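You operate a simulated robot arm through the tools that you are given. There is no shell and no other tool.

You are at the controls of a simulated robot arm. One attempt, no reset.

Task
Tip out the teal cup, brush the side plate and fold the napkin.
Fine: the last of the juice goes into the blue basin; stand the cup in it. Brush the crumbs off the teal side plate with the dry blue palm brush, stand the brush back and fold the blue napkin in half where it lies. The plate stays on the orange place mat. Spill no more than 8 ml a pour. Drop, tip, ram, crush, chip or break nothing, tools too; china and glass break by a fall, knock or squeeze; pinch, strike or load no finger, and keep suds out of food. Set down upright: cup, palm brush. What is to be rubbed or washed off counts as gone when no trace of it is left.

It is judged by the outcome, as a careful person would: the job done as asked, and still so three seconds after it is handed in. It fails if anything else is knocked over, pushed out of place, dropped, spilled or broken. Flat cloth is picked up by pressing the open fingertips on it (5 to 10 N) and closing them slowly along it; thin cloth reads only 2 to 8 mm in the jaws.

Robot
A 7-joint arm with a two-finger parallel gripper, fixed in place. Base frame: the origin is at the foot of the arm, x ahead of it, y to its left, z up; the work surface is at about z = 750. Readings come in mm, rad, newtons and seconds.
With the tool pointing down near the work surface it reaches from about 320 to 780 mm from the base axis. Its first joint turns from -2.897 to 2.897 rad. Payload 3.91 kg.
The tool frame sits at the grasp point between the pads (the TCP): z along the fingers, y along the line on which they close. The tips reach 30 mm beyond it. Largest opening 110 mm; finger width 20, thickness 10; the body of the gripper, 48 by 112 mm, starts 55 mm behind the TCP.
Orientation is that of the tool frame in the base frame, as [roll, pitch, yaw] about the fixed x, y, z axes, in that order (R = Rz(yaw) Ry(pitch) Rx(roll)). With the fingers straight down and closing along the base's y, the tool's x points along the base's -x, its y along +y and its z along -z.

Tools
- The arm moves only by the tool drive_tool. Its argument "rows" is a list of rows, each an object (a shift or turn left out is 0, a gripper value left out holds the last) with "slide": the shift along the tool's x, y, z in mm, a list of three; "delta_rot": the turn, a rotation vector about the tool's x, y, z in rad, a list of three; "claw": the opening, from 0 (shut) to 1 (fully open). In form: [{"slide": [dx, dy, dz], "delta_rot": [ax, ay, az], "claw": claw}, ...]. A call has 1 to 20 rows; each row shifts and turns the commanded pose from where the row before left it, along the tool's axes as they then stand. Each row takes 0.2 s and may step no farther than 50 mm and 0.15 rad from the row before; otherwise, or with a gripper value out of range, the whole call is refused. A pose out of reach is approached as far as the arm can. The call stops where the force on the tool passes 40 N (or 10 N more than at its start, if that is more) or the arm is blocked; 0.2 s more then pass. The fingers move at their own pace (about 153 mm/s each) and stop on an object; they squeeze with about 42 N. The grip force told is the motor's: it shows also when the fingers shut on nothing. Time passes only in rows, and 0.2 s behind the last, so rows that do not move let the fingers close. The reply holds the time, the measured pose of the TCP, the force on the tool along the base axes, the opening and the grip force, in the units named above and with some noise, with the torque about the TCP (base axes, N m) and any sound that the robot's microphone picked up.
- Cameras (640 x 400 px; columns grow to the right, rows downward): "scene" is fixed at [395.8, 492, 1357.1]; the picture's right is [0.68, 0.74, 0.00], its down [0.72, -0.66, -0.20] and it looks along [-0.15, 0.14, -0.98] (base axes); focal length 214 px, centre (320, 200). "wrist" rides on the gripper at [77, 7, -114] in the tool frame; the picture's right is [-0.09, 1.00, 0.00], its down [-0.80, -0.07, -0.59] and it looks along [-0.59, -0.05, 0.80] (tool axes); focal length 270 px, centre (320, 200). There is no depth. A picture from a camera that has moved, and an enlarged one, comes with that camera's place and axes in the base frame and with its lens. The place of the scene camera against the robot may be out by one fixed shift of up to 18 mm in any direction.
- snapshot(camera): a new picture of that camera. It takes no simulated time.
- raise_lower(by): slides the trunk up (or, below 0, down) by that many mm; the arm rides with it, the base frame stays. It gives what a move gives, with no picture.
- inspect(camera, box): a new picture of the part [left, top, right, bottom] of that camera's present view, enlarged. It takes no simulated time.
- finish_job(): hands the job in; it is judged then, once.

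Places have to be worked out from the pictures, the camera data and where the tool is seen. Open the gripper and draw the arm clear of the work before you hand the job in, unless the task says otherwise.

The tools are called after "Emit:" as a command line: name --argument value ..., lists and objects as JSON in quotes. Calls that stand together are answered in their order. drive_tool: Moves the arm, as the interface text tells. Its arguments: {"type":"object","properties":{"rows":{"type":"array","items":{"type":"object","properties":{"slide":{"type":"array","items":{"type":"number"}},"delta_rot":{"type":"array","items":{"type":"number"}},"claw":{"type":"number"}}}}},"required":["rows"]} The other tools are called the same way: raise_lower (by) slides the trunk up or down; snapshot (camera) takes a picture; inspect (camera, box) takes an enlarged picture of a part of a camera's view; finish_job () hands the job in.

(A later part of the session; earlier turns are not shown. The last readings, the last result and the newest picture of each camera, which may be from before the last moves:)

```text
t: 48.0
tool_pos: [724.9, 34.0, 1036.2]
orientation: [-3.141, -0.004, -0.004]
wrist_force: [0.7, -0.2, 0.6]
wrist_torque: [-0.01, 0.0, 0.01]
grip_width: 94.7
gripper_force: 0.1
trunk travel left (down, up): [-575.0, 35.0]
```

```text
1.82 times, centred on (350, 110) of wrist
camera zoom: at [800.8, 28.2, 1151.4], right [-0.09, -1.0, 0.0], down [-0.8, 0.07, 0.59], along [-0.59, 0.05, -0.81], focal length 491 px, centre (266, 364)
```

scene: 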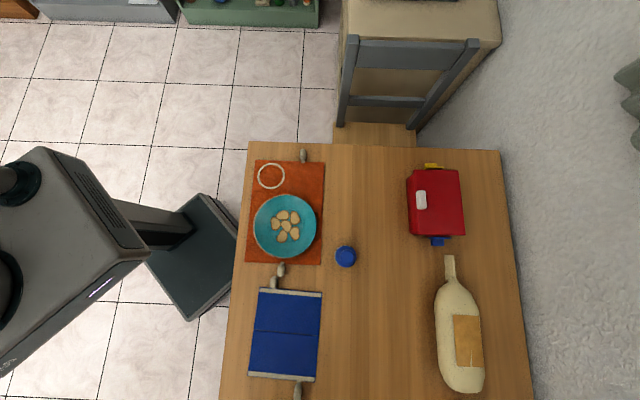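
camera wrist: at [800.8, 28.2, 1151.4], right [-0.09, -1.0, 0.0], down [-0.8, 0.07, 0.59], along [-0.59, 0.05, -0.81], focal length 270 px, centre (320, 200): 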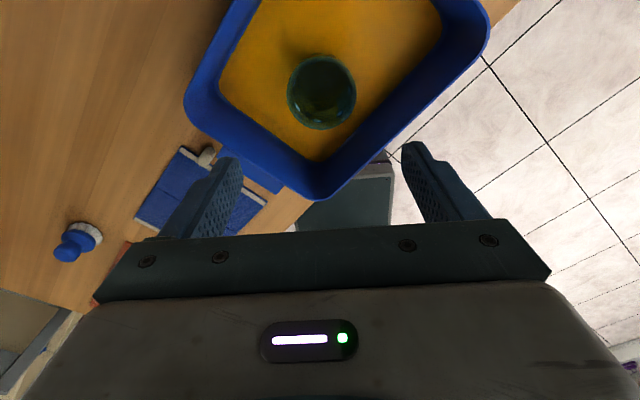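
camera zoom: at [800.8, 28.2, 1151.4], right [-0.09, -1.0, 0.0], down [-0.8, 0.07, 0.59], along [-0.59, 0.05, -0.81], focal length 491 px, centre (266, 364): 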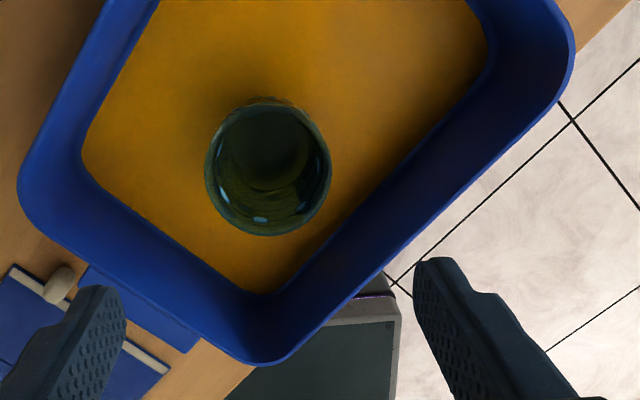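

The cup stands upright in the basin with the juice around it. Next is the brush near (462, 522): I'll go toward it at height and turn the wrist back to face outward.

Emit:
drive_tool --rows '[{"slide": [-28, -33.8, 0]}, {"slide": [-28, -33.8, 0]}, {"slide": [-28, -33.8, 0]}, {"slide": [-28, -33.8, 0]}, {"slide": [-28, -33.8, 0]}, {"slide": [-28, -33.8, 0]}, {"slide": [-28, -33.8, 0]}, {"slide": [-28, -33.8, 0]}, {"slide": [-28, -33.8, 0]}, {"slide": [-28, -33.8, 0]}, {"slide": [-28, -33.8, 0]}, {"slide": [-28, -33.8, 0]}, {"delta_rot": [0, 0, 0.1434]}, {"delta_rot": [0, 0, 0.1434]}, {"delta_rot": [0, 0, 0.1434]}, {"delta_rot": [0, 0, 0.1434]}, {"delta_rot": [0, 0, 0.1434]}, {"delta_rot": [0, 0, 0.1434]}, {"delta_rot": [0, 0, 0.1434]}, {"delta_rot": [0, 0, 0.1434]}]'

Emit:
drive_tool --rows '[{"delta_rot": [0, 0, 0.1434]}, {"delta_rot": [0, 0, 0.1434]}, {"delta_rot": [0, 0, 0.1434]}, {"delta_rot": [0, 0, 0.1434]}, {"delta_rot": [0, 0, 0.1434]}, {"delta_rot": [0, 0, 0.1434]}, {"delta_rot": [0, 0, 0.1434]}, {"delta_rot": [0, 0, 0.1434]}, {"claw": 0.9}]'

Emit:
snapshot --camera "wrist"

Emit:
snapshot --camera "scene"

```text
t: 52.2
tool_pos: [390.3, 438.0, 1034.8]
orientation: [-3.14, 0.0, -1.154]
wrist_force: [0.2, 0.8, -1.2]
wrist_torque: [-0.01, -0.03, 0.03]
grip_width: 94.5
gripper_force: 0.0
trunk travel left (down, up): [-575.0, 35.0]
```

```text
t: 54.2
tool_pos: [389.7, 436.6, 1032.8]
orientation: [-3.14, -0.001, -2.301]
wrist_force: [0.3, 0.2, 0.1]
wrist_torque: [-0.02, 0.0, -0.03]
grip_width: 99.1
gripper_force: 0.0
trunk travel left (down, up): [-575.0, 35.0]
```

```text
taken
camera wrist: at [332.7, 385.2, 1148.5], right [-0.68, 0.73, 0.0], down [0.59, 0.55, 0.6], along [0.44, 0.41, -0.8], focal length 270 px, centre (320, 200)
```

wrist: 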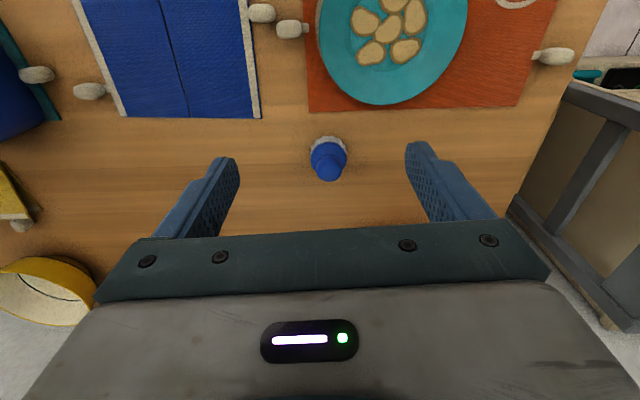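

```text
taken
```

scene: 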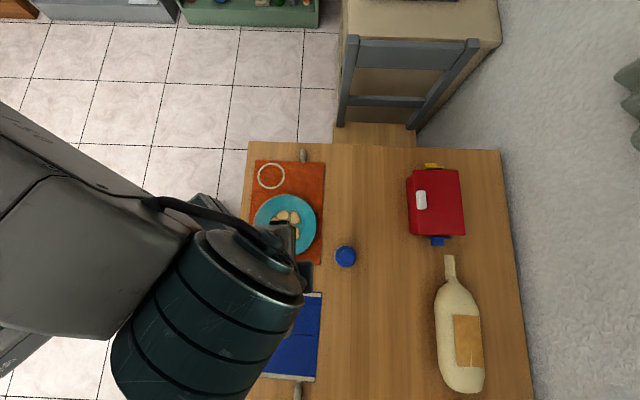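

The brush is right ahead between the fingers. I'll zoom in on it to measure its knob and body.

Emit:
inspect --camera "wrist" --box '[278, 120, 378, 190]'

Emit:
inspect --camera "scene" --box '[315, 232, 375, 282]'

Emit:
inspect --camera "wrist" --box '[290, 0, 490, 125]'

```text
5.71 times, centred on (328, 155) of wrist
camera zoom: at [332.7, 385.2, 1148.5], right [-0.68, 0.73, 0.0], down [0.59, 0.55, 0.6], along [0.44, 0.41, -0.8], focal length 1544 px, centre (274, 457)
```

zoom: 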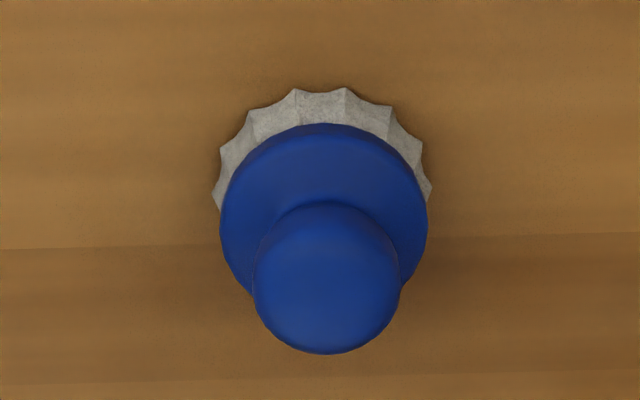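

```text
8.00 times, centred on (345, 257) of scene
camera zoom: at [395.8, 492.0, 1357.1], right [0.68, 0.74, 0.0], down [0.72, -0.66, -0.2], along [-0.15, 0.14, -0.98], focal length 1716 px, centre (120, -256)
```

zoom: 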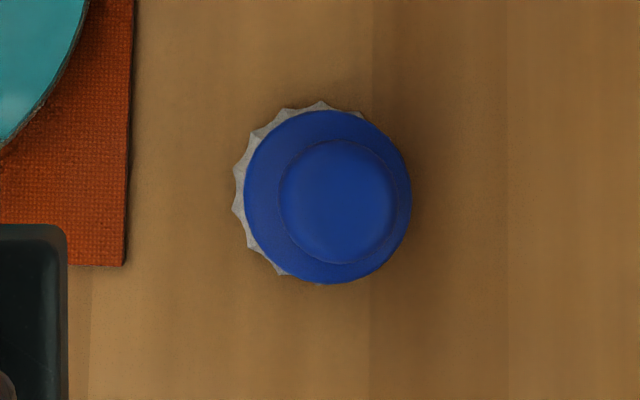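

```text
3.20 times, centred on (390, 62) of wrist
camera zoom: at [332.7, 385.2, 1148.5], right [-0.68, 0.73, 0.0], down [0.59, 0.55, 0.6], along [0.44, 0.41, -0.8], focal length 865 px, centre (96, 640)
```

zoom: 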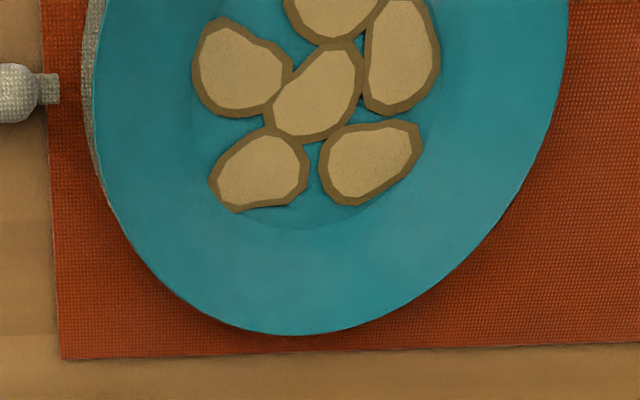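

The knob is about 36 mm across, top near z 815, on a 54 mm disc whose top is near z 789, centred near (464, 526). I'll move above it and come down to z≈900 for a closer check.

Emit:
drive_tool --rows '[{"slide": [-38.6, 1.3, 0], "claw": 0.7}, {"slide": [-38.6, 1.3, 0]}, {"slide": [-38.6, 1.3, 0]}, {"slide": [0, 0, 33]}, {"slide": [0, 0, 33]}, {"slide": [0, 0, 33]}, {"slide": [0, 0, 34]}, {"slide": [0, 0, 0]}]'

Emit:
snapshot --camera "wrist"

Emit:
inspect --camera "wrist" --box '[240, 70, 400, 200]'

```text
t: 56.0
tool_pos: [465.5, 523.9, 901.9]
orientation: [-3.138, 0.002, -2.297]
wrist_force: [0.6, -0.8, -1.0]
wrist_torque: [0.02, 0.02, -0.01]
grip_width: 77.2
gripper_force: 0.0
trunk travel left (down, up): [-575.0, 35.0]
```

```text
taken
camera wrist: at [407.8, 471.4, 1016.5], right [-0.68, 0.73, 0.0], down [0.58, 0.55, 0.6], along [0.43, 0.41, -0.8], focal length 270 px, centre (320, 200)
```

wrist: 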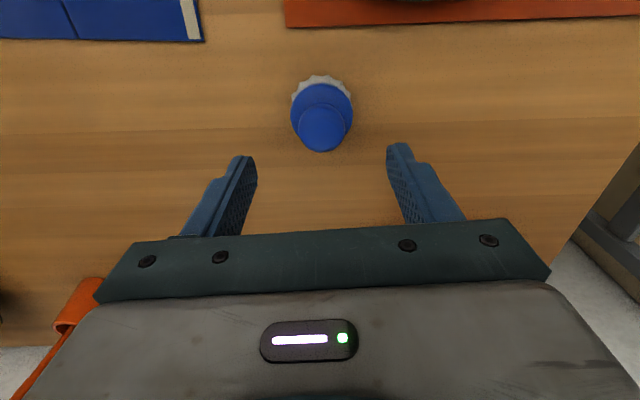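

```text
3.08 times, centred on (320, 135) of wrist
camera zoom: at [407.8, 471.4, 1016.5], right [-0.68, 0.73, 0.0], down [0.58, 0.55, 0.6], along [0.43, 0.41, -0.8], focal length 832 px, centre (320, 400)
```

zoom: 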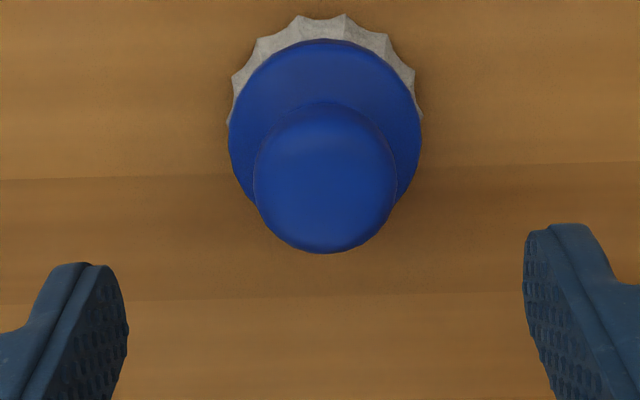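

The knob axis sits about (−2, +2) mm from the tool axis, top near z 814, disc top near 789. I'll centre and lower until the fingertips are about 5 mm above the disc (TCP z≈824).

Emit:
drive_tool --rows '[{"slide": [-2.2, 1.8, 0]}, {"slide": [0, 0, 26]}, {"slide": [0, 0, 26]}, {"slide": [0, 0, 16]}, {"slide": [0, 0, 8]}, {"slide": [0, 0, 0]}]'

Emit:
snapshot --camera "wrist"

Emit:
inspect --camera "wrist" --box '[220, 80, 420, 240]'

```text
t: 57.4
tool_pos: [464.9, 529.2, 825.6]
orientation: [-3.14, 0.002, -2.299]
wrist_force: [-0.1, 0.0, -0.6]
wrist_torque: [0.0, -0.04, 0.0]
grip_width: 77.0
gripper_force: 0.1
trunk travel left (down, up): [-575.0, 35.0]
```

```text
taken
camera wrist: at [407.5, 476.3, 939.5], right [-0.69, 0.73, 0.0], down [0.58, 0.55, 0.6], along [0.43, 0.41, -0.8], focal length 270 px, centre (320, 200)
```

wrist: 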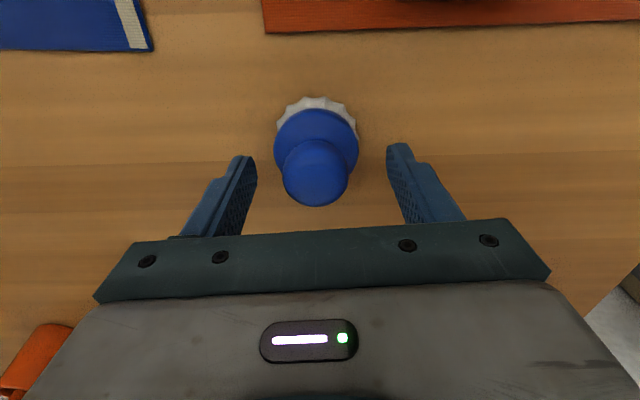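

```text
2.50 times, centred on (320, 160) of wrist
camera zoom: at [407.5, 476.3, 939.5], right [-0.69, 0.73, 0.0], down [0.58, 0.55, 0.6], along [0.43, 0.41, -0.8], focal length 676 px, centre (320, 300)
```

zoom: 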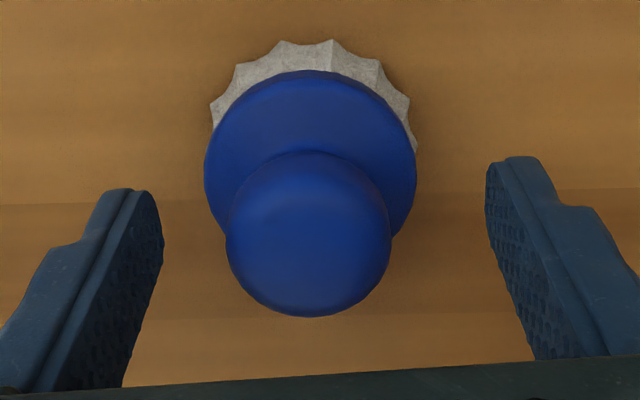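

The fingertips are beside the knob and clear of the disc. I'll nudge by (0.5, −1.9) mm to centre and close onto the knob gradually.

Emit:
drive_tool --rows '[{"slide": [0.5, -1.9, 0], "claw": 0.55}, {"claw": 0.45}, {"claw": 0.38}, {"claw": 0.34}, {"claw": 0.31}, {"claw": 0.28}, {"claw": 0.25}, {"claw": 0.25}]'

Emit:
inspect --camera "wrist" --box '[220, 80, 420, 240]'

```text
t: 59.2
tool_pos: [466.7, 528.3, 825.4]
orientation: [-3.138, 0.001, -2.3]
wrist_force: [-0.1, 0.7, 1.3]
wrist_torque: [0.08, 0.1, 0.0]
grip_width: 36.5
gripper_force: 42.4
trunk travel left (down, up): [-575.0, 35.0]
```

```text
2.50 times, centred on (320, 160) of wrist
camera zoom: at [408.8, 474.9, 940.2], right [-0.69, 0.73, 0.0], down [0.58, 0.55, 0.6], along [0.43, 0.41, -0.8], focal length 676 px, centre (320, 300)
```

zoom: 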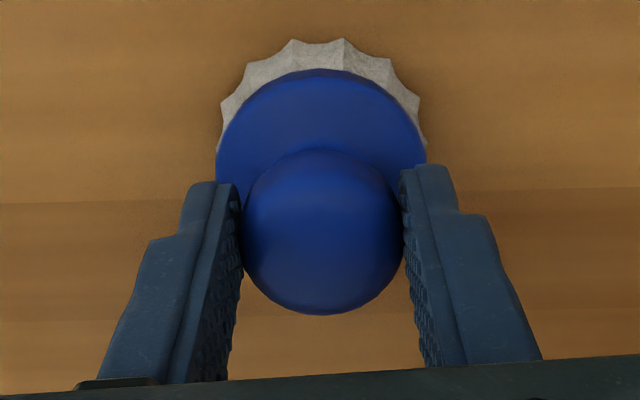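

The brush is held firmly by its knob at 36.5 mm; it stood with the TCP at about (465.5, 528.5, 825.4), bristles 75 mm below. I'll lift it straight up 75 mm and check.

Emit:
drive_tool --rows '[{"slide": [0, 0, -8]}, {"slide": [0, 0, -17]}, {"slide": [0, 0, -25]}, {"slide": [0, 0, -25]}, {"slide": [0, 0, 0]}]'

Emit:
inspect --camera "wrist" --box '[220, 80, 420, 240]'

```text
t: 60.4
tool_pos: [467.1, 527.9, 900.9]
orientation: [-3.14, 0.0, -2.299]
wrist_force: [0.7, -0.5, -0.7]
wrist_torque: [-0.02, 0.03, 0.0]
grip_width: 36.6
gripper_force: 41.6
trunk travel left (down, up): [-575.0, 35.0]
```

```text
2.50 times, centred on (320, 160) of wrist
camera zoom: at [409.9, 475.4, 1015.9], right [-0.69, 0.73, 0.0], down [0.58, 0.55, 0.6], along [0.43, 0.41, -0.8], focal length 676 px, centre (320, 300)
```

zoom: 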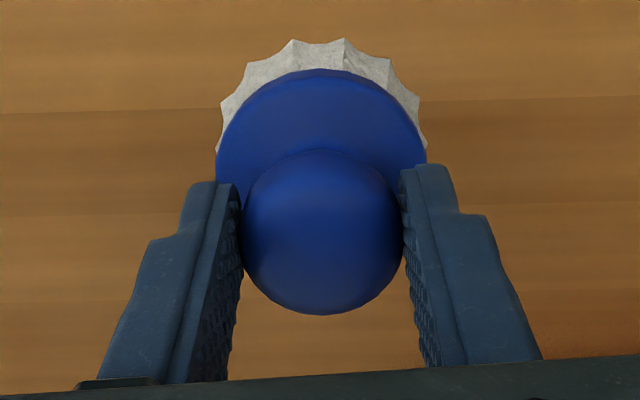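

The brush came up cleanly with the same pose. Now I'll carry it over the plate centre, about (295, 457).

Emit:
drive_tool --rows '[{"slide": [25, 12, 0]}, {"slide": [33.4, 16, 0]}, {"slide": [33.4, 16, 0]}, {"slide": [33.4, 16, 0]}, {"slide": [25, 12, 0]}, {"slide": [17, 7.9, 0]}, {"slide": [0, 0, 0]}]'

Emit:
snapshot --camera "wrist"

Emit:
snapshot --camera "scene"

```text
t: 62.0
tool_pos: [294.4, 453.3, 899.5]
orientation: [-3.14, 0.002, -2.298]
wrist_force: [-1.0, 0.2, -2.2]
wrist_torque: [-0.03, 0.01, 0.0]
grip_width: 36.5
gripper_force: 42.2
trunk travel left (down, up): [-575.0, 35.0]
```

```text
taken
camera wrist: at [237.1, 400.2, 1013.7], right [-0.68, 0.73, 0.0], down [0.58, 0.55, 0.6], along [0.43, 0.41, -0.8], focal length 270 px, centre (320, 200)
```

wrist: 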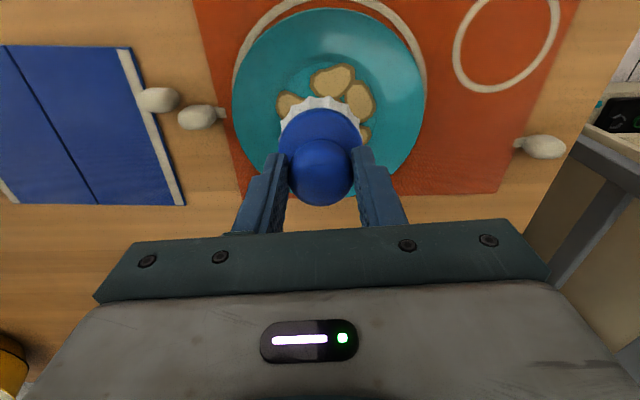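

```text
taken
```

scene: 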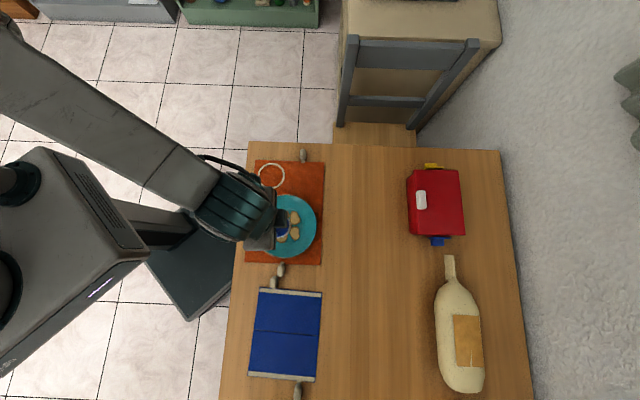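

Redoing the plate centre with perspective taken into account gives about (296.5, 465), so the scene camera is offset by about (2, 7.5). I'll shift the brush by (−10, +6.5) in tool axes and lower to z≈848.

Emit:
drive_tool --rows '[{"slide": [-10, 6.5, 0]}, {"slide": [0, 0, 25]}, {"slide": [0, 0, 20]}, {"slide": [0, 0, 7]}, {"slide": [0, 0, 0]}]'

Emit:
snapshot --camera "wrist"

Emit:
inspect --camera "scene" --box '[240, 180, 340, 280]'

```text
t: 63.2
tool_pos: [298.2, 468.4, 847.6]
orientation: [-3.14, 0.0, -2.299]
wrist_force: [0.4, -0.4, -0.8]
wrist_torque: [0.0, -0.01, 0.01]
grip_width: 36.1
gripper_force: 42.0
trunk travel left (down, up): [-575.0, 35.0]
```

```text
taken
camera wrist: at [240.1, 416.3, 962.4], right [-0.69, 0.73, 0.0], down [0.58, 0.55, 0.6], along [0.43, 0.41, -0.8], focal length 270 px, centre (320, 200)
```

wrist: 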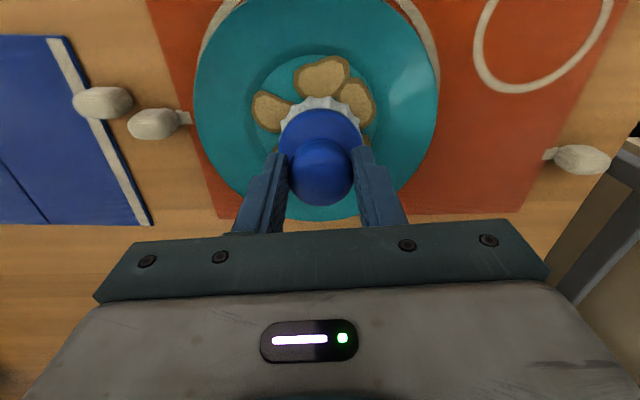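

```text
4.00 times, centred on (290, 230) of scene
camera zoom: at [395.8, 492.0, 1357.1], right [0.68, 0.74, 0.0], down [0.72, -0.66, -0.2], along [-0.15, 0.14, -0.98], focal length 858 px, centre (440, 80)
```

zoom: 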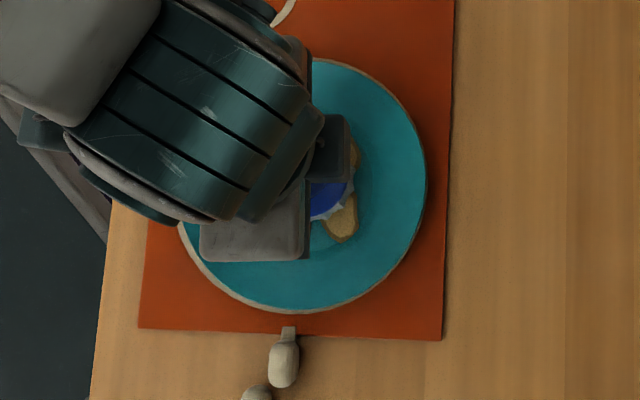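

The brush hangs over the middle of the plate. I'll lower it in small steps until the bristles touch.

Emit:
drive_tool --rows '[{"slide": [0, 0, 3]}, {"slide": [0, 0, 3]}, {"slide": [0, 0, 3]}, {"slide": [0, 0, 0]}]'

```text
t: 64.2
tool_pos: [297.7, 468.1, 838.5]
orientation: [-3.139, 0.002, -2.299]
wrist_force: [-0.2, -0.2, -1.1]
wrist_torque: [-0.03, -0.03, -0.02]
grip_width: 36.5
gripper_force: 42.0
trunk travel left (down, up): [-575.0, 35.0]
```

Emit:
drive_tool --rows '[{"slide": [0, 0, 2]}, {"slide": [0, 0, 2]}, {"slide": [0, 0, 0]}]'

```text
t: 65.0
tool_pos: [295.9, 467.7, 837.1]
orientation: [-3.14, 0.004, -2.297]
wrist_force: [0.2, -0.1, 12.6]
wrist_torque: [-0.12, 0.08, 0.07]
grip_width: 36.5
gripper_force: 42.5
trunk travel left (down, up): [-575.0, 35.0]
```

The bristles touch near z 836.5, with 12.6 N, a bit much. I'll back off about 1.2 mm and make small rubbing strokes around the centre.

Emit:
drive_tool --rows '[{"slide": [0, 0, -1.2]}, {"slide": [5, 0, 0]}, {"slide": [5, 0, 0]}, {"slide": [-5, 0, 0]}, {"slide": [-5, 0, 0]}, {"slide": [-5, 0, 0]}, {"slide": [-5, 0, 0]}, {"slide": [5, 0, 0]}, {"slide": [5, 0, 0]}]'

Emit:
snapshot --camera "wrist"

```text
t: 67.0
tool_pos: [296.9, 467.4, 836.3]
orientation: [-3.139, 0.003, -2.299]
wrist_force: [0.8, 0.5, 5.1]
wrist_torque: [0.09, 0.0, -0.03]
grip_width: 36.5
gripper_force: 42.1
trunk travel left (down, up): [-575.0, 35.0]
```

```text
taken
camera wrist: at [240.2, 414.6, 951.1], right [-0.68, 0.73, 0.0], down [0.58, 0.55, 0.6], along [0.44, 0.41, -0.8], focal length 270 px, centre (320, 200)
```

wrist: 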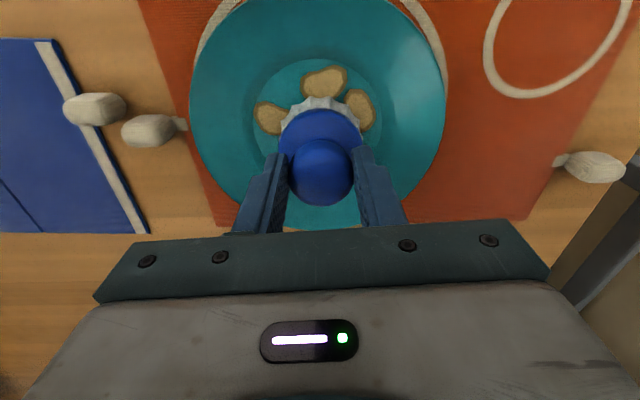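

Force is a good 5 N. I'll zoom in to see whether the crumbs are responding.

Emit:
inspect --camera "wrist" --box '[220, 40, 420, 200]'

Emit:
inspect --camera "scene" --box '[265, 190, 325, 260]'

```text
2.50 times, centred on (320, 120) of wrist
camera zoom: at [240.2, 414.6, 951.1], right [-0.68, 0.73, 0.0], down [0.58, 0.55, 0.6], along [0.44, 0.41, -0.8], focal length 676 px, centre (320, 400)
```

zoom: 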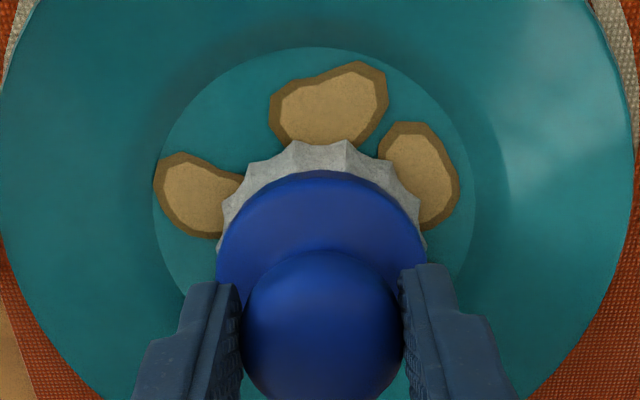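

```text
5.71 times, centred on (295, 225) of scene
camera zoom: at [395.8, 492.0, 1357.1], right [0.68, 0.74, 0.0], down [0.72, -0.66, -0.2], along [-0.15, 0.14, -0.98], focal length 1226 px, centre (463, 57)
```

zoom: 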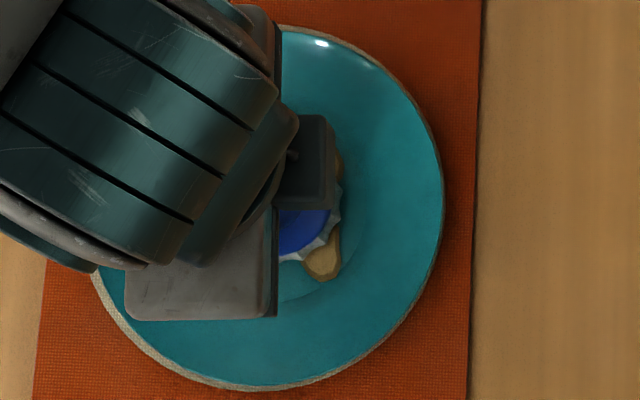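

The brush is centred on the well (radius about 46 mm), and the crumbs lie within it. I'll start a circle of 12 to 15 mm radius at light pressure and check the force after a quarter turn.

Emit:
drive_tool --rows '[{"slide": [5, 0, 0]}, {"slide": [5, 0, 0]}, {"slide": [5, 0, 0]}, {"slide": [-0.9, 5.13, 0]}, {"slide": [-2.6, 4.51, 0]}, {"slide": [-3.99, 3.35, 0]}, {"slide": [-4.9, 1.78, 0]}]'

Emit:
inspect --camera "wrist" --box '[220, 40, 420, 200]'

```text
t: 68.6
tool_pos: [283.9, 476.5, 836.9]
orientation: [-3.139, 0.002, -2.298]
wrist_force: [0.4, -0.9, -0.6]
wrist_torque: [-0.01, -0.01, 0.02]
grip_width: 36.6
gripper_force: 42.3
trunk travel left (down, up): [-575.0, 35.0]
```

```text
2.50 times, centred on (320, 120) of wrist
camera zoom: at [226.2, 424.1, 951.9], right [-0.69, 0.73, 0.0], down [0.58, 0.55, 0.6], along [0.43, 0.41, -0.8], focal length 676 px, centre (320, 400)
```

zoom: 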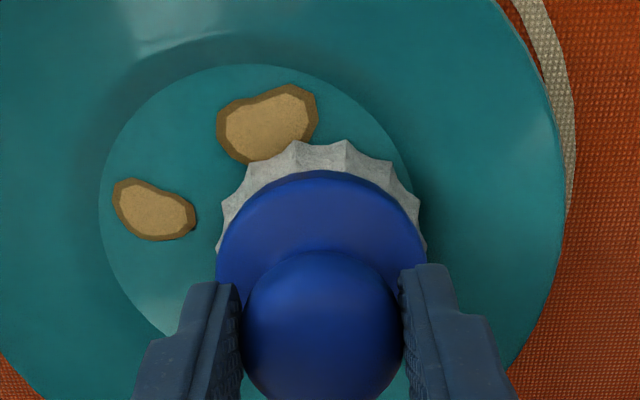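

The crumbs are shrinking where the brush has passed, but here the contact went light. I'll press 0.8 mm lower and continue the circle in short stretches.

Emit:
drive_tool --rows '[{"slide": [0, 0, 0.8]}, {"slide": [-5.21, 0, 0]}, {"slide": [-4.9, -1.78, 0]}, {"slide": [-3.99, -3.35, 0]}, {"slide": [-2.6, -4.51, 0]}]'

```text
t: 69.8
tool_pos: [301.4, 480.7, 837.3]
orientation: [-3.14, 0.001, -2.3]
wrist_force: [-4.3, -1.3, 4.0]
wrist_torque: [-0.11, 0.34, 0.04]
grip_width: 36.2
gripper_force: 42.0
trunk travel left (down, up): [-575.0, 35.0]
```

Contact is back at 4 N with a few newtons sideways. I'll go on around the circle and then check that the plate hasn't shifted.

Emit:
drive_tool --rows '[{"slide": [-0.9, -5.13, 0]}, {"slide": [0.9, -5.13, 0]}, {"slide": [2.6, -4.51, 0]}, {"slide": [3.99, -3.35, 0]}, {"slide": [4.9, -1.78, 0]}]'

Emit:
inspect --camera "wrist" --box '[180, 0, 460, 220]'

Emit:
inspect --camera "scene" --box '[240, 180, 340, 280]'

```text
t: 71.0
tool_pos: [310.8, 462.1, 835.3]
orientation: [-3.14, 0.003, -2.301]
wrist_force: [2.0, 2.2, 6.4]
wrist_torque: [0.28, -0.04, -0.07]
grip_width: 36.4
gripper_force: 42.5
trunk travel left (down, up): [-575.0, 35.0]
```

```text
1.82 times, centred on (320, 110) of wrist
camera zoom: at [253.5, 407.7, 951.0], right [-0.68, 0.73, 0.0], down [0.58, 0.55, 0.6], along [0.44, 0.41, -0.8], focal length 491 px, centre (320, 364)
```

zoom: 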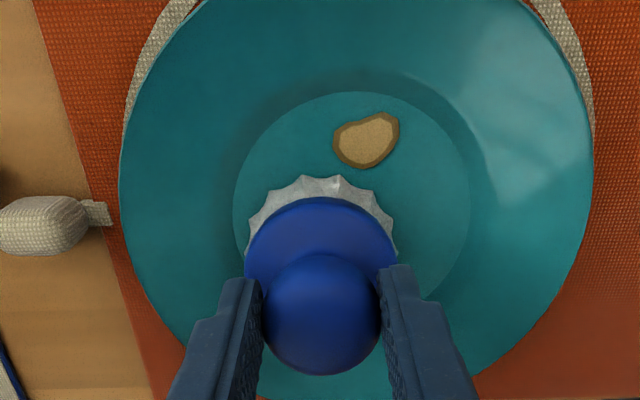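

```text
4.00 times, centred on (290, 230) of scene
camera zoom: at [395.8, 492.0, 1357.1], right [0.68, 0.74, 0.0], down [0.72, -0.66, -0.2], along [-0.15, 0.14, -0.98], focal length 858 px, centre (440, 80)
```

zoom: 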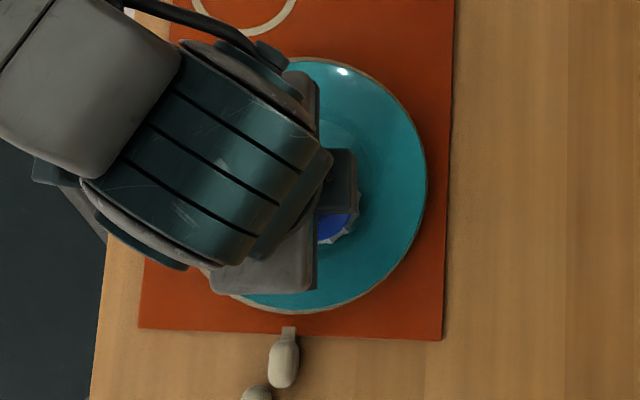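

Only one visible crumb remains, and the plate has not moved. I'll sweep the brush over to it and scrub there lightly.

Emit:
drive_tool --rows '[{"slide": [4.4, 4.75, 0]}, {"slide": [4.4, 4.75, 0]}, {"slide": [4.4, 4.75, 0]}, {"slide": [4.4, 4.75, 0]}, {"slide": [0, 5, 0]}, {"slide": [0, -5, 0]}, {"slide": [0, -5, 0]}, {"slide": [0, 5, 0]}]'

Emit:
inspect --camera "wrist" --box '[180, 0, 460, 220]'

```text
t: 72.8
tool_pos: [284.9, 459.0, 836.1]
orientation: [-3.139, 0.002, -2.302]
wrist_force: [1.9, -3.3, 10.0]
wrist_torque: [-0.15, -0.06, 0.03]
grip_width: 36.3
gripper_force: 42.3
trunk travel left (down, up): [-575.0, 35.0]
```

```text
1.82 times, centred on (320, 110) of wrist
camera zoom: at [228.3, 406.1, 950.6], right [-0.68, 0.73, 0.0], down [0.59, 0.55, 0.6], along [0.44, 0.41, -0.8], focal length 491 px, centre (320, 364)
```

zoom: 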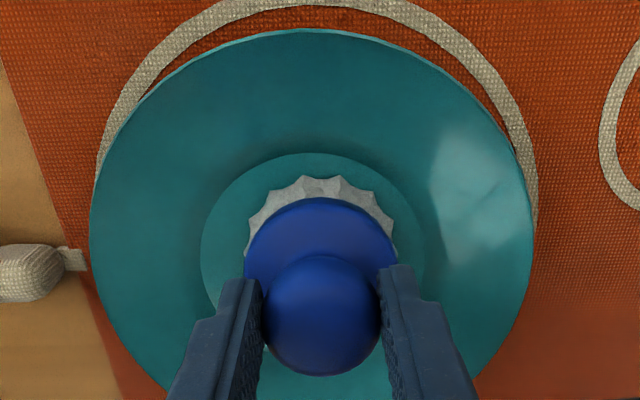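

The remaining crumb is under the brush now. I'll ease the pressure slightly and rub here a little more, then sweep a second lap.

Emit:
drive_tool --rows '[{"slide": [2, 0, -0.4]}, {"slide": [0, 5, 0]}, {"slide": [-4, 0, 0]}, {"slide": [4, -5, 0]}, {"slide": [0, -5, 0]}, {"slide": [-4, 0, 0]}, {"slide": [2, 5, 0]}, {"slide": [-4, 5, 0]}, {"slide": [-5, 4, 0]}, {"slide": [-5, 2, 0]}, {"slide": [-5, 0, 0]}, {"slide": [-5, -2, 0]}, {"slide": [-4, -5, 0]}]'

```text
t: 75.6
tool_pos: [299.4, 482.6, 835.7]
orientation: [-3.139, 0.002, -2.299]
wrist_force: [0.6, -0.2, -1.4]
wrist_torque: [-0.03, 0.02, -0.02]
grip_width: 36.3
gripper_force: 41.5
trunk travel left (down, up): [-575.0, 35.0]
```

I'll lift the brush well clear to inspect the whole plate.

Emit:
drive_tool --rows '[{"slide": [0, 0, -10]}, {"slide": [0, 0, -25]}, {"slide": [0, 0, -35]}, {"slide": [40, 0, 0]}, {"slide": [40, 0, 0]}, {"slide": [0, 0, 0]}]'

Emit:
inspect --camera "wrist" --box '[180, 0, 460, 220]'

Emit:
inspect --camera "scene" --box '[240, 180, 340, 280]'

Emit:
snapshot --camera "wrist"

```text
t: 77.0
tool_pos: [246.5, 421.4, 907.1]
orientation: [-3.14, 0.001, -2.299]
wrist_force: [-0.3, 0.2, -0.9]
wrist_torque: [0.01, -0.01, 0.0]
grip_width: 36.5
gripper_force: 41.7
trunk travel left (down, up): [-575.0, 35.0]
```

```text
1.82 times, centred on (320, 110) of wrist
camera zoom: at [189.8, 370.4, 1022.3], right [-0.68, 0.73, 0.0], down [0.58, 0.55, 0.6], along [0.43, 0.41, -0.8], focal length 491 px, centre (320, 364)
```

zoom: 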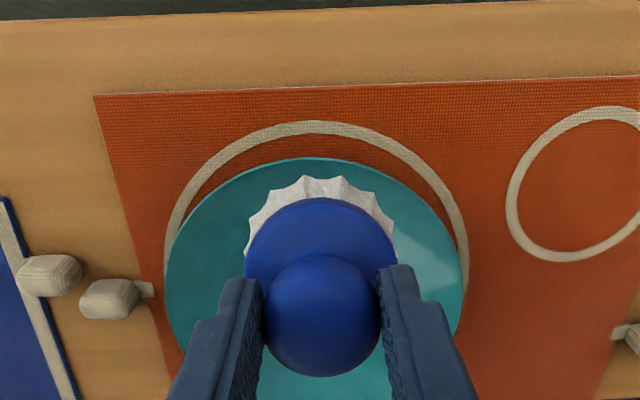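

```text
4.00 times, centred on (290, 230) of scene
camera zoom: at [395.8, 492.0, 1357.1], right [0.68, 0.74, 0.0], down [0.72, -0.66, -0.2], along [-0.15, 0.14, -0.98], focal length 858 px, centre (440, 80)
```

zoom: 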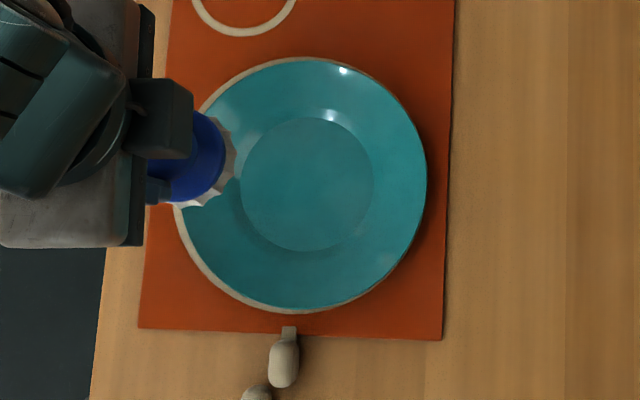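

```text
taken
camera wrist: at [189.8, 370.4, 1022.3], right [-0.68, 0.73, 0.0], down [0.58, 0.55, 0.6], along [0.43, 0.41, -0.8], focal length 270 px, centre (320, 200)
```

wrist: 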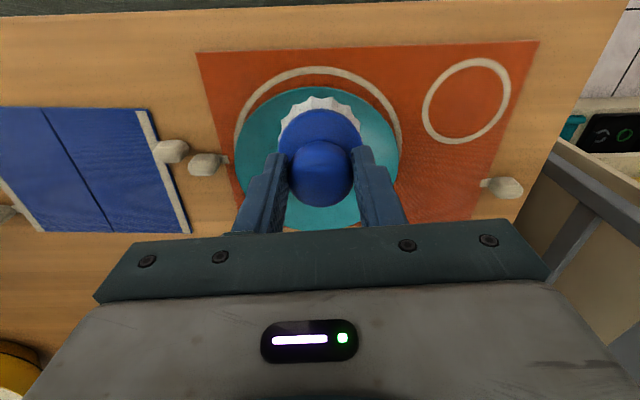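

The plate looks clean from above. I'll zoom in harder to make sure no trace is left.

Emit:
inspect --camera "scene" --box '[265, 195, 320, 235]'

Emit:
inspect --camera "scene" --box '[265, 225, 320, 262]'

```text
10.00 times, centred on (292, 215) of scene
camera zoom: at [395.8, 492.0, 1357.1], right [0.68, 0.74, 0.0], down [0.72, -0.66, -0.2], along [-0.15, 0.14, -0.98], focal length 2145 px, centre (595, 50)
```

zoom: 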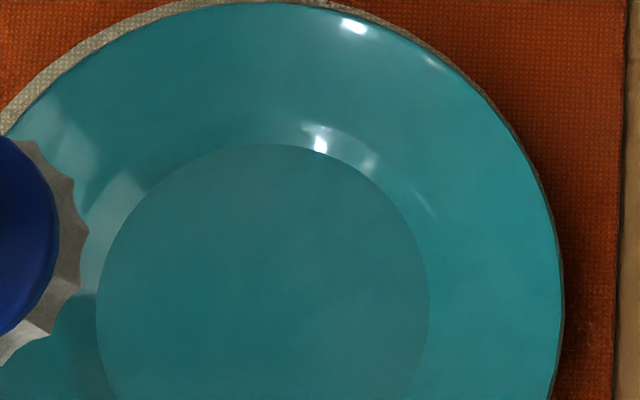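

```text
10.81 times, centred on (292, 244) of scene
camera zoom: at [395.8, 492.0, 1357.1], right [0.68, 0.74, 0.0], down [0.72, -0.66, -0.2], along [-0.15, 0.14, -0.98], focal length 2319 px, centre (617, -270)
```

zoom: 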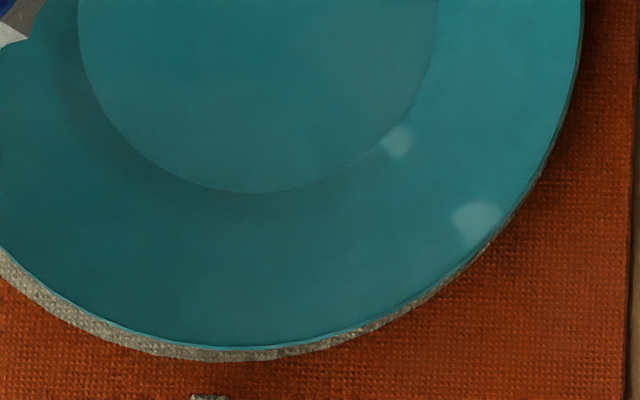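

The plate is clean, with only glints visible. By dead reckoning the brush's old spot is (−224.2, −94.6) in tool axes from here, so I'll carry it back there at height and lower to just above the table.

Emit:
drive_tool --rows '[{"slide": [-37.37, -15.77, 0]}, {"slide": [-37.37, -15.77, 0]}, {"slide": [-37.37, -15.77, 0]}, {"slide": [-37.37, -15.77, 0]}, {"slide": [-37.37, -15.77, 0]}, {"slide": [-37.35, -15.75, 0]}, {"slide": [0, 0, 0]}, {"slide": [0, 0, 30]}, {"slide": [0, 0, 25]}, {"slide": [0, 0, 15]}, {"slide": [0, 0, 6]}, {"slide": [0, 0, 0]}]'

Emit:
snapshot --camera "wrist"

```text
t: 79.6
tool_pos: [466.7, 528.1, 828.7]
orientation: [-3.138, 0.001, -2.297]
wrist_force: [0.2, -1.1, -1.2]
wrist_torque: [0.02, -0.02, 0.03]
grip_width: 36.2
gripper_force: 42.2
trunk travel left (down, up): [-575.0, 35.0]
```

```text
taken
camera wrist: at [409.9, 476.0, 944.2], right [-0.68, 0.73, 0.0], down [0.58, 0.55, 0.6], along [0.43, 0.41, -0.8], focal length 270 px, centre (320, 200)
```

wrist: 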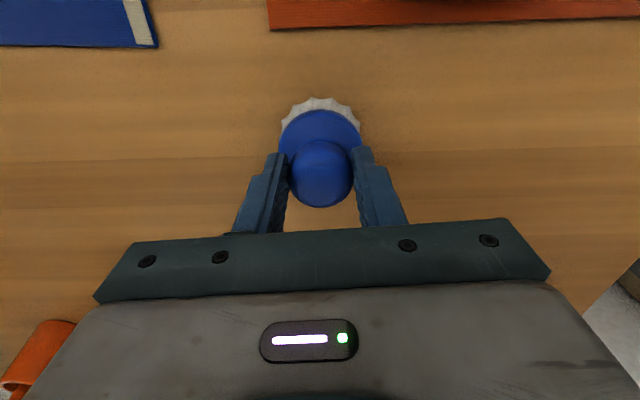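

The brush is back over its place, a few millimetres above the table. I'll lower in small steps until it stands.

Emit:
drive_tool --rows '[{"slide": [0, 0, 2]}, {"slide": [0, 0, 1.5]}, {"slide": [0, 0, 0]}]'

```text
t: 80.4
tool_pos: [466.9, 528.8, 827.2]
orientation: [-3.139, 0.002, -2.299]
wrist_force: [-0.2, 0.6, -0.7]
wrist_torque: [-0.01, -0.02, 0.01]
grip_width: 35.9
gripper_force: 42.1
trunk travel left (down, up): [-575.0, 35.0]
```

Emit:
drive_tool --rows '[{"slide": [0, 0, 1]}, {"slide": [0, 0, 0.6]}, {"slide": [0, 0, 0]}]'

```text
t: 81.2
tool_pos: [465.9, 526.9, 825.3]
orientation: [-3.139, 0.001, -2.299]
wrist_force: [-0.1, -0.3, -1.3]
wrist_torque: [0.0, -0.03, -0.01]
grip_width: 36.2
gripper_force: 42.2
trunk travel left (down, up): [-575.0, 35.0]
```

I'm at the pick height with no contact force yet, so I'll go down another millimetre gently.

Emit:
drive_tool --rows '[{"slide": [0, 0, 0.5]}, {"slide": [0, 0, 0.5]}, {"slide": [0, 0, 0]}]'

```text
t: 82.0
tool_pos: [465.5, 528.0, 825.6]
orientation: [-3.141, 0.002, -2.298]
wrist_force: [0.4, 0.5, 0.3]
wrist_torque: [0.11, 0.11, -0.01]
grip_width: 36.0
gripper_force: 42.3
trunk travel left (down, up): [-575.0, 35.0]
```

The torque and force match the moment I first gripped it standing, so the brush is on the table. I'll open the jaws slowly.

Emit:
drive_tool --rows '[{"claw": 0.33}, {"claw": 0.36}, {"claw": 0.4}, {"claw": 0.48}, {"claw": 0.58}, {"claw": 0.66}, {"slide": [0, 0, 0]}]'

Emit:
snapshot --camera "wrist"

```text
t: 83.6
tool_pos: [466.7, 527.5, 823.8]
orientation: [-3.139, 0.001, -2.298]
wrist_force: [-0.9, -0.2, 0.5]
wrist_torque: [-0.01, 0.02, 0.03]
grip_width: 72.5
gripper_force: 0.1
trunk travel left (down, up): [-575.0, 35.0]
```

```text
taken
camera wrist: at [409.5, 475.5, 939.4], right [-0.69, 0.73, 0.0], down [0.58, 0.55, 0.6], along [0.43, 0.41, -0.8], focal length 270 px, centre (320, 200)
```

wrist: 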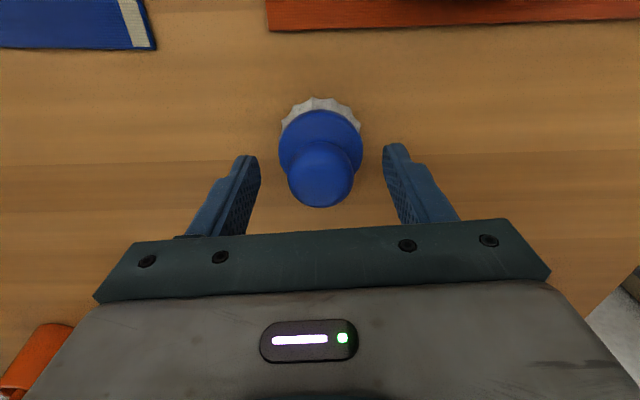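

The brush stands upright on its old spot. I'll rise straight up and then look at it, the plate and the napkin.

Emit:
drive_tool --rows '[{"slide": [0, 0, -10]}, {"slide": [0, 0, -25]}, {"slide": [0, 0, -40]}, {"slide": [0, 0, -45]}, {"slide": [0, 0, -45]}, {"slide": [40, 0, 0]}, {"slide": [40, 0, 0]}, {"slide": [40, 0, 0]}, {"slide": [0, 0, 0]}]'

Emit:
snapshot --camera "wrist"

Emit:
snapshot --camera "scene"

```text
t: 85.6
tool_pos: [387.1, 439.6, 989.8]
orientation: [-3.141, 0.003, -2.299]
wrist_force: [-0.3, -0.1, 0.1]
wrist_torque: [0.01, 0.03, -0.06]
grip_width: 72.6
gripper_force: 0.2
trunk travel left (down, up): [-575.0, 35.0]
```

```text
taken
camera wrist: at [329.5, 386.3, 1104.8], right [-0.68, 0.73, 0.0], down [0.58, 0.55, 0.6], along [0.43, 0.41, -0.8], focal length 270 px, centre (320, 200)
```

wrist: 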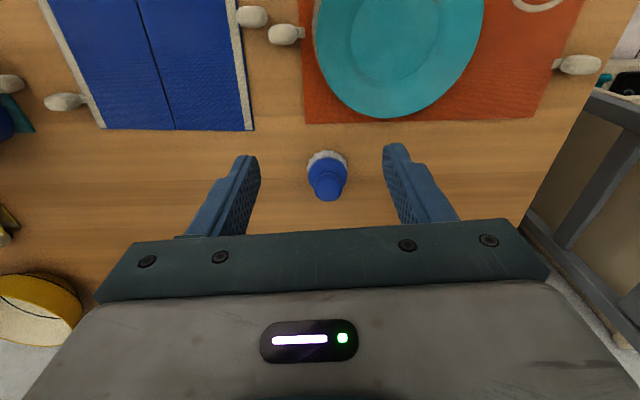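

```text
taken
```

scene: 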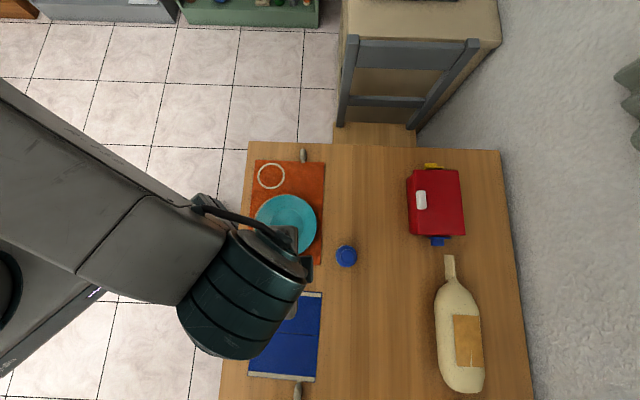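

The brush stands on its spot and the plate looks clean. Now the napkin: its near edge (plate side) should have its midpoint near (431, 365), so I'll go above it and turn the jaws to close along that edge.

Emit:
drive_tool --rows '[{"slide": [13.1, -41.3, 0], "claw": 0.5}, {"slide": [13.1, -41.3, 0]}, {"delta_rot": [0, 0, 0.1382]}, {"delta_rot": [0, 0, 0.1382]}, {"delta_rot": [0, 0, 0.1382]}, {"delta_rot": [0, 0, 0.1382]}, {"delta_rot": [0, 0, 0.1382]}, {"delta_rot": [0, 0, 0.1382]}, {"delta_rot": [0, 0, 0.1382]}, {"delta_rot": [0, 0, 0.1382]}, {"delta_rot": [0, 0, 0.1382]}, {"delta_rot": [0, 0, 0.1382]}, {"delta_rot": [0, 0, 0.1382]}, {"delta_rot": [0, 0, 0.1382]}, {"slide": [0, 0, 30]}, {"slide": [0, 0, 30]}, {"slide": [0, 0, 30]}, {"slide": [0, 0, 0]}]'

Emit:
snapshot --camera "wrist"

Emit:
snapshot --camera "scene"

```text
t: 89.4
tool_pos: [412.7, 359.3, 898.6]
orientation: [-3.131, -0.006, 3.105]
wrist_force: [0.2, 0.5, -0.2]
wrist_torque: [0.0, 0.0, 0.02]
grip_width: 55.0
gripper_force: 0.0
out of reach, approached as far as the arm can: row 9, 10, 11, 12, 13, 14, 15
trunk travel left (down, up): [-575.0, 35.0]
```

```text
taken
camera wrist: at [336.5, 370.0, 1014.4], right [0.12, 0.99, -0.01], down [0.8, -0.09, 0.59], along [0.58, -0.08, -0.81], focal length 270 px, centre (320, 200)
```

wrist: 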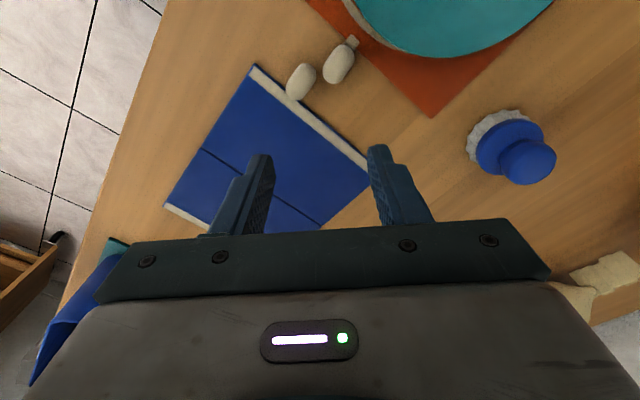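

```text
taken
```

scene: 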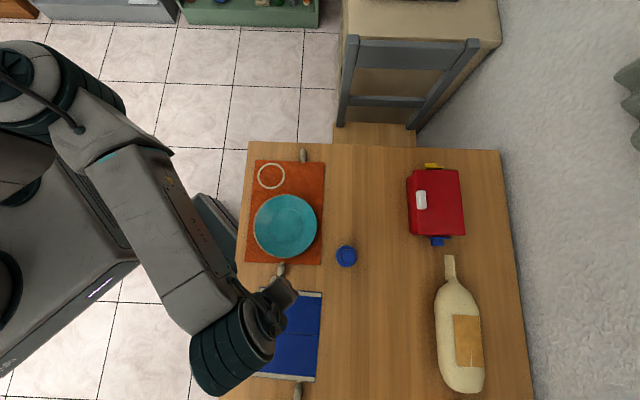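

That turn hit a joint limit (yaw stopped at 3.105). The other half-turn direction was fine earlier, so I'll turn the tool the other way to yaw ≈ −0.81, starting with a partial turn to see where the command stands.

Emit:
drive_tool --rows '[{"delta_rot": [0, 0, -0.14]}, {"delta_rot": [0, 0, -0.14]}, {"delta_rot": [0, 0, -0.14]}, {"delta_rot": [0, 0, -0.14]}, {"delta_rot": [0, 0, -0.14]}, {"delta_rot": [0, 0, -0.14]}, {"delta_rot": [0, 0, -0.14]}, {"delta_rot": [0, 0, -0.14]}, {"delta_rot": [0, 0, 0]}]'

```text
t: 91.4
tool_pos: [410.8, 357.6, 901.0]
orientation: [3.14, -0.012, -2.059]
wrist_force: [0.6, 1.0, 0.2]
wrist_torque: [-0.01, -0.02, -0.02]
grip_width: 55.2
gripper_force: 0.0
trunk travel left (down, up): [-575.0, 35.0]
```

The command was clipped at the limit, so I'm now at yaw −2.06. I'll finish turning to −0.815.

Emit:
drive_tool --rows '[{"delta_rot": [0, 0, -0.1382]}, {"delta_rot": [0, 0, -0.1382]}, {"delta_rot": [0, 0, -0.1382]}, {"delta_rot": [0, 0, -0.1382]}, {"delta_rot": [0, 0, -0.1382]}, {"delta_rot": [0, 0, -0.1382]}, {"delta_rot": [0, 0, -0.1382]}, {"delta_rot": [0, 0, -0.1382]}, {"delta_rot": [0, 0, -0.1382]}, {"delta_rot": [0, 0, 0]}]'

Emit:
snapshot --camera "wrist"

```text
t: 93.6
tool_pos: [411.7, 357.6, 900.2]
orientation: [3.13, -0.002, -0.813]
wrist_force: [-1.1, 0.0, -0.2]
wrist_torque: [0.01, 0.0, 0.0]
grip_width: 55.0
gripper_force: 0.0
trunk travel left (down, up): [-575.0, 35.0]
```

```text
taken
camera wrist: at [459.7, 298.8, 1016.0], right [-0.78, -0.62, 0.01], down [-0.49, 0.64, 0.59], along [-0.38, 0.46, -0.81], focal length 270 px, centre (320, 200)
```

wrist: 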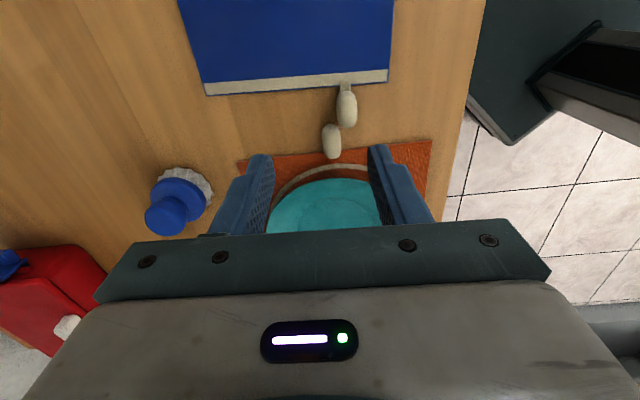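

Now the jaws are lined up with the hem, and the camera sees the edge. I'll correct the small roll error and zoom in on the hem to place it.

Emit:
drive_tool --rows '[{"delta_rot": [0.0116, 0, 0]}, {"slide": [0, 0, 0]}]'

Emit:
inspect --camera "wrist" --box '[180, 0, 420, 170]'

```text
t: 94.2
tool_pos: [411.4, 358.1, 901.1]
orientation: [3.14, -0.003, -0.814]
wrist_force: [0.7, 0.0, 0.3]
wrist_torque: [-0.02, -0.01, 0.01]
grip_width: 55.1
gripper_force: 0.1
trunk travel left (down, up): [-575.0, 35.0]
```

```text
2.35 times, centred on (300, 85) of wrist
camera zoom: at [458.1, 298.1, 1015.9], right [-0.79, -0.62, 0.0], down [-0.5, 0.63, 0.59], along [-0.37, 0.47, -0.8], focal length 636 px, centre (367, 471)
```

zoom: 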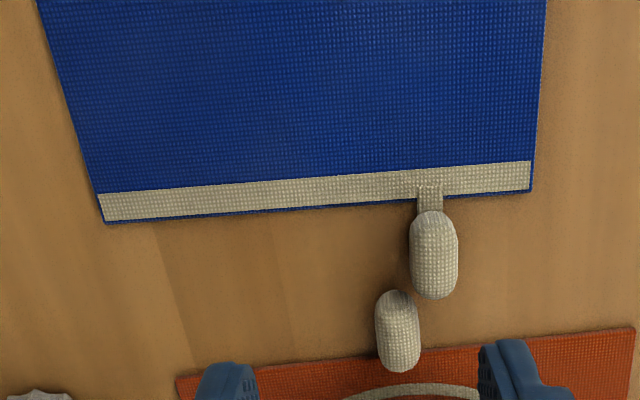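

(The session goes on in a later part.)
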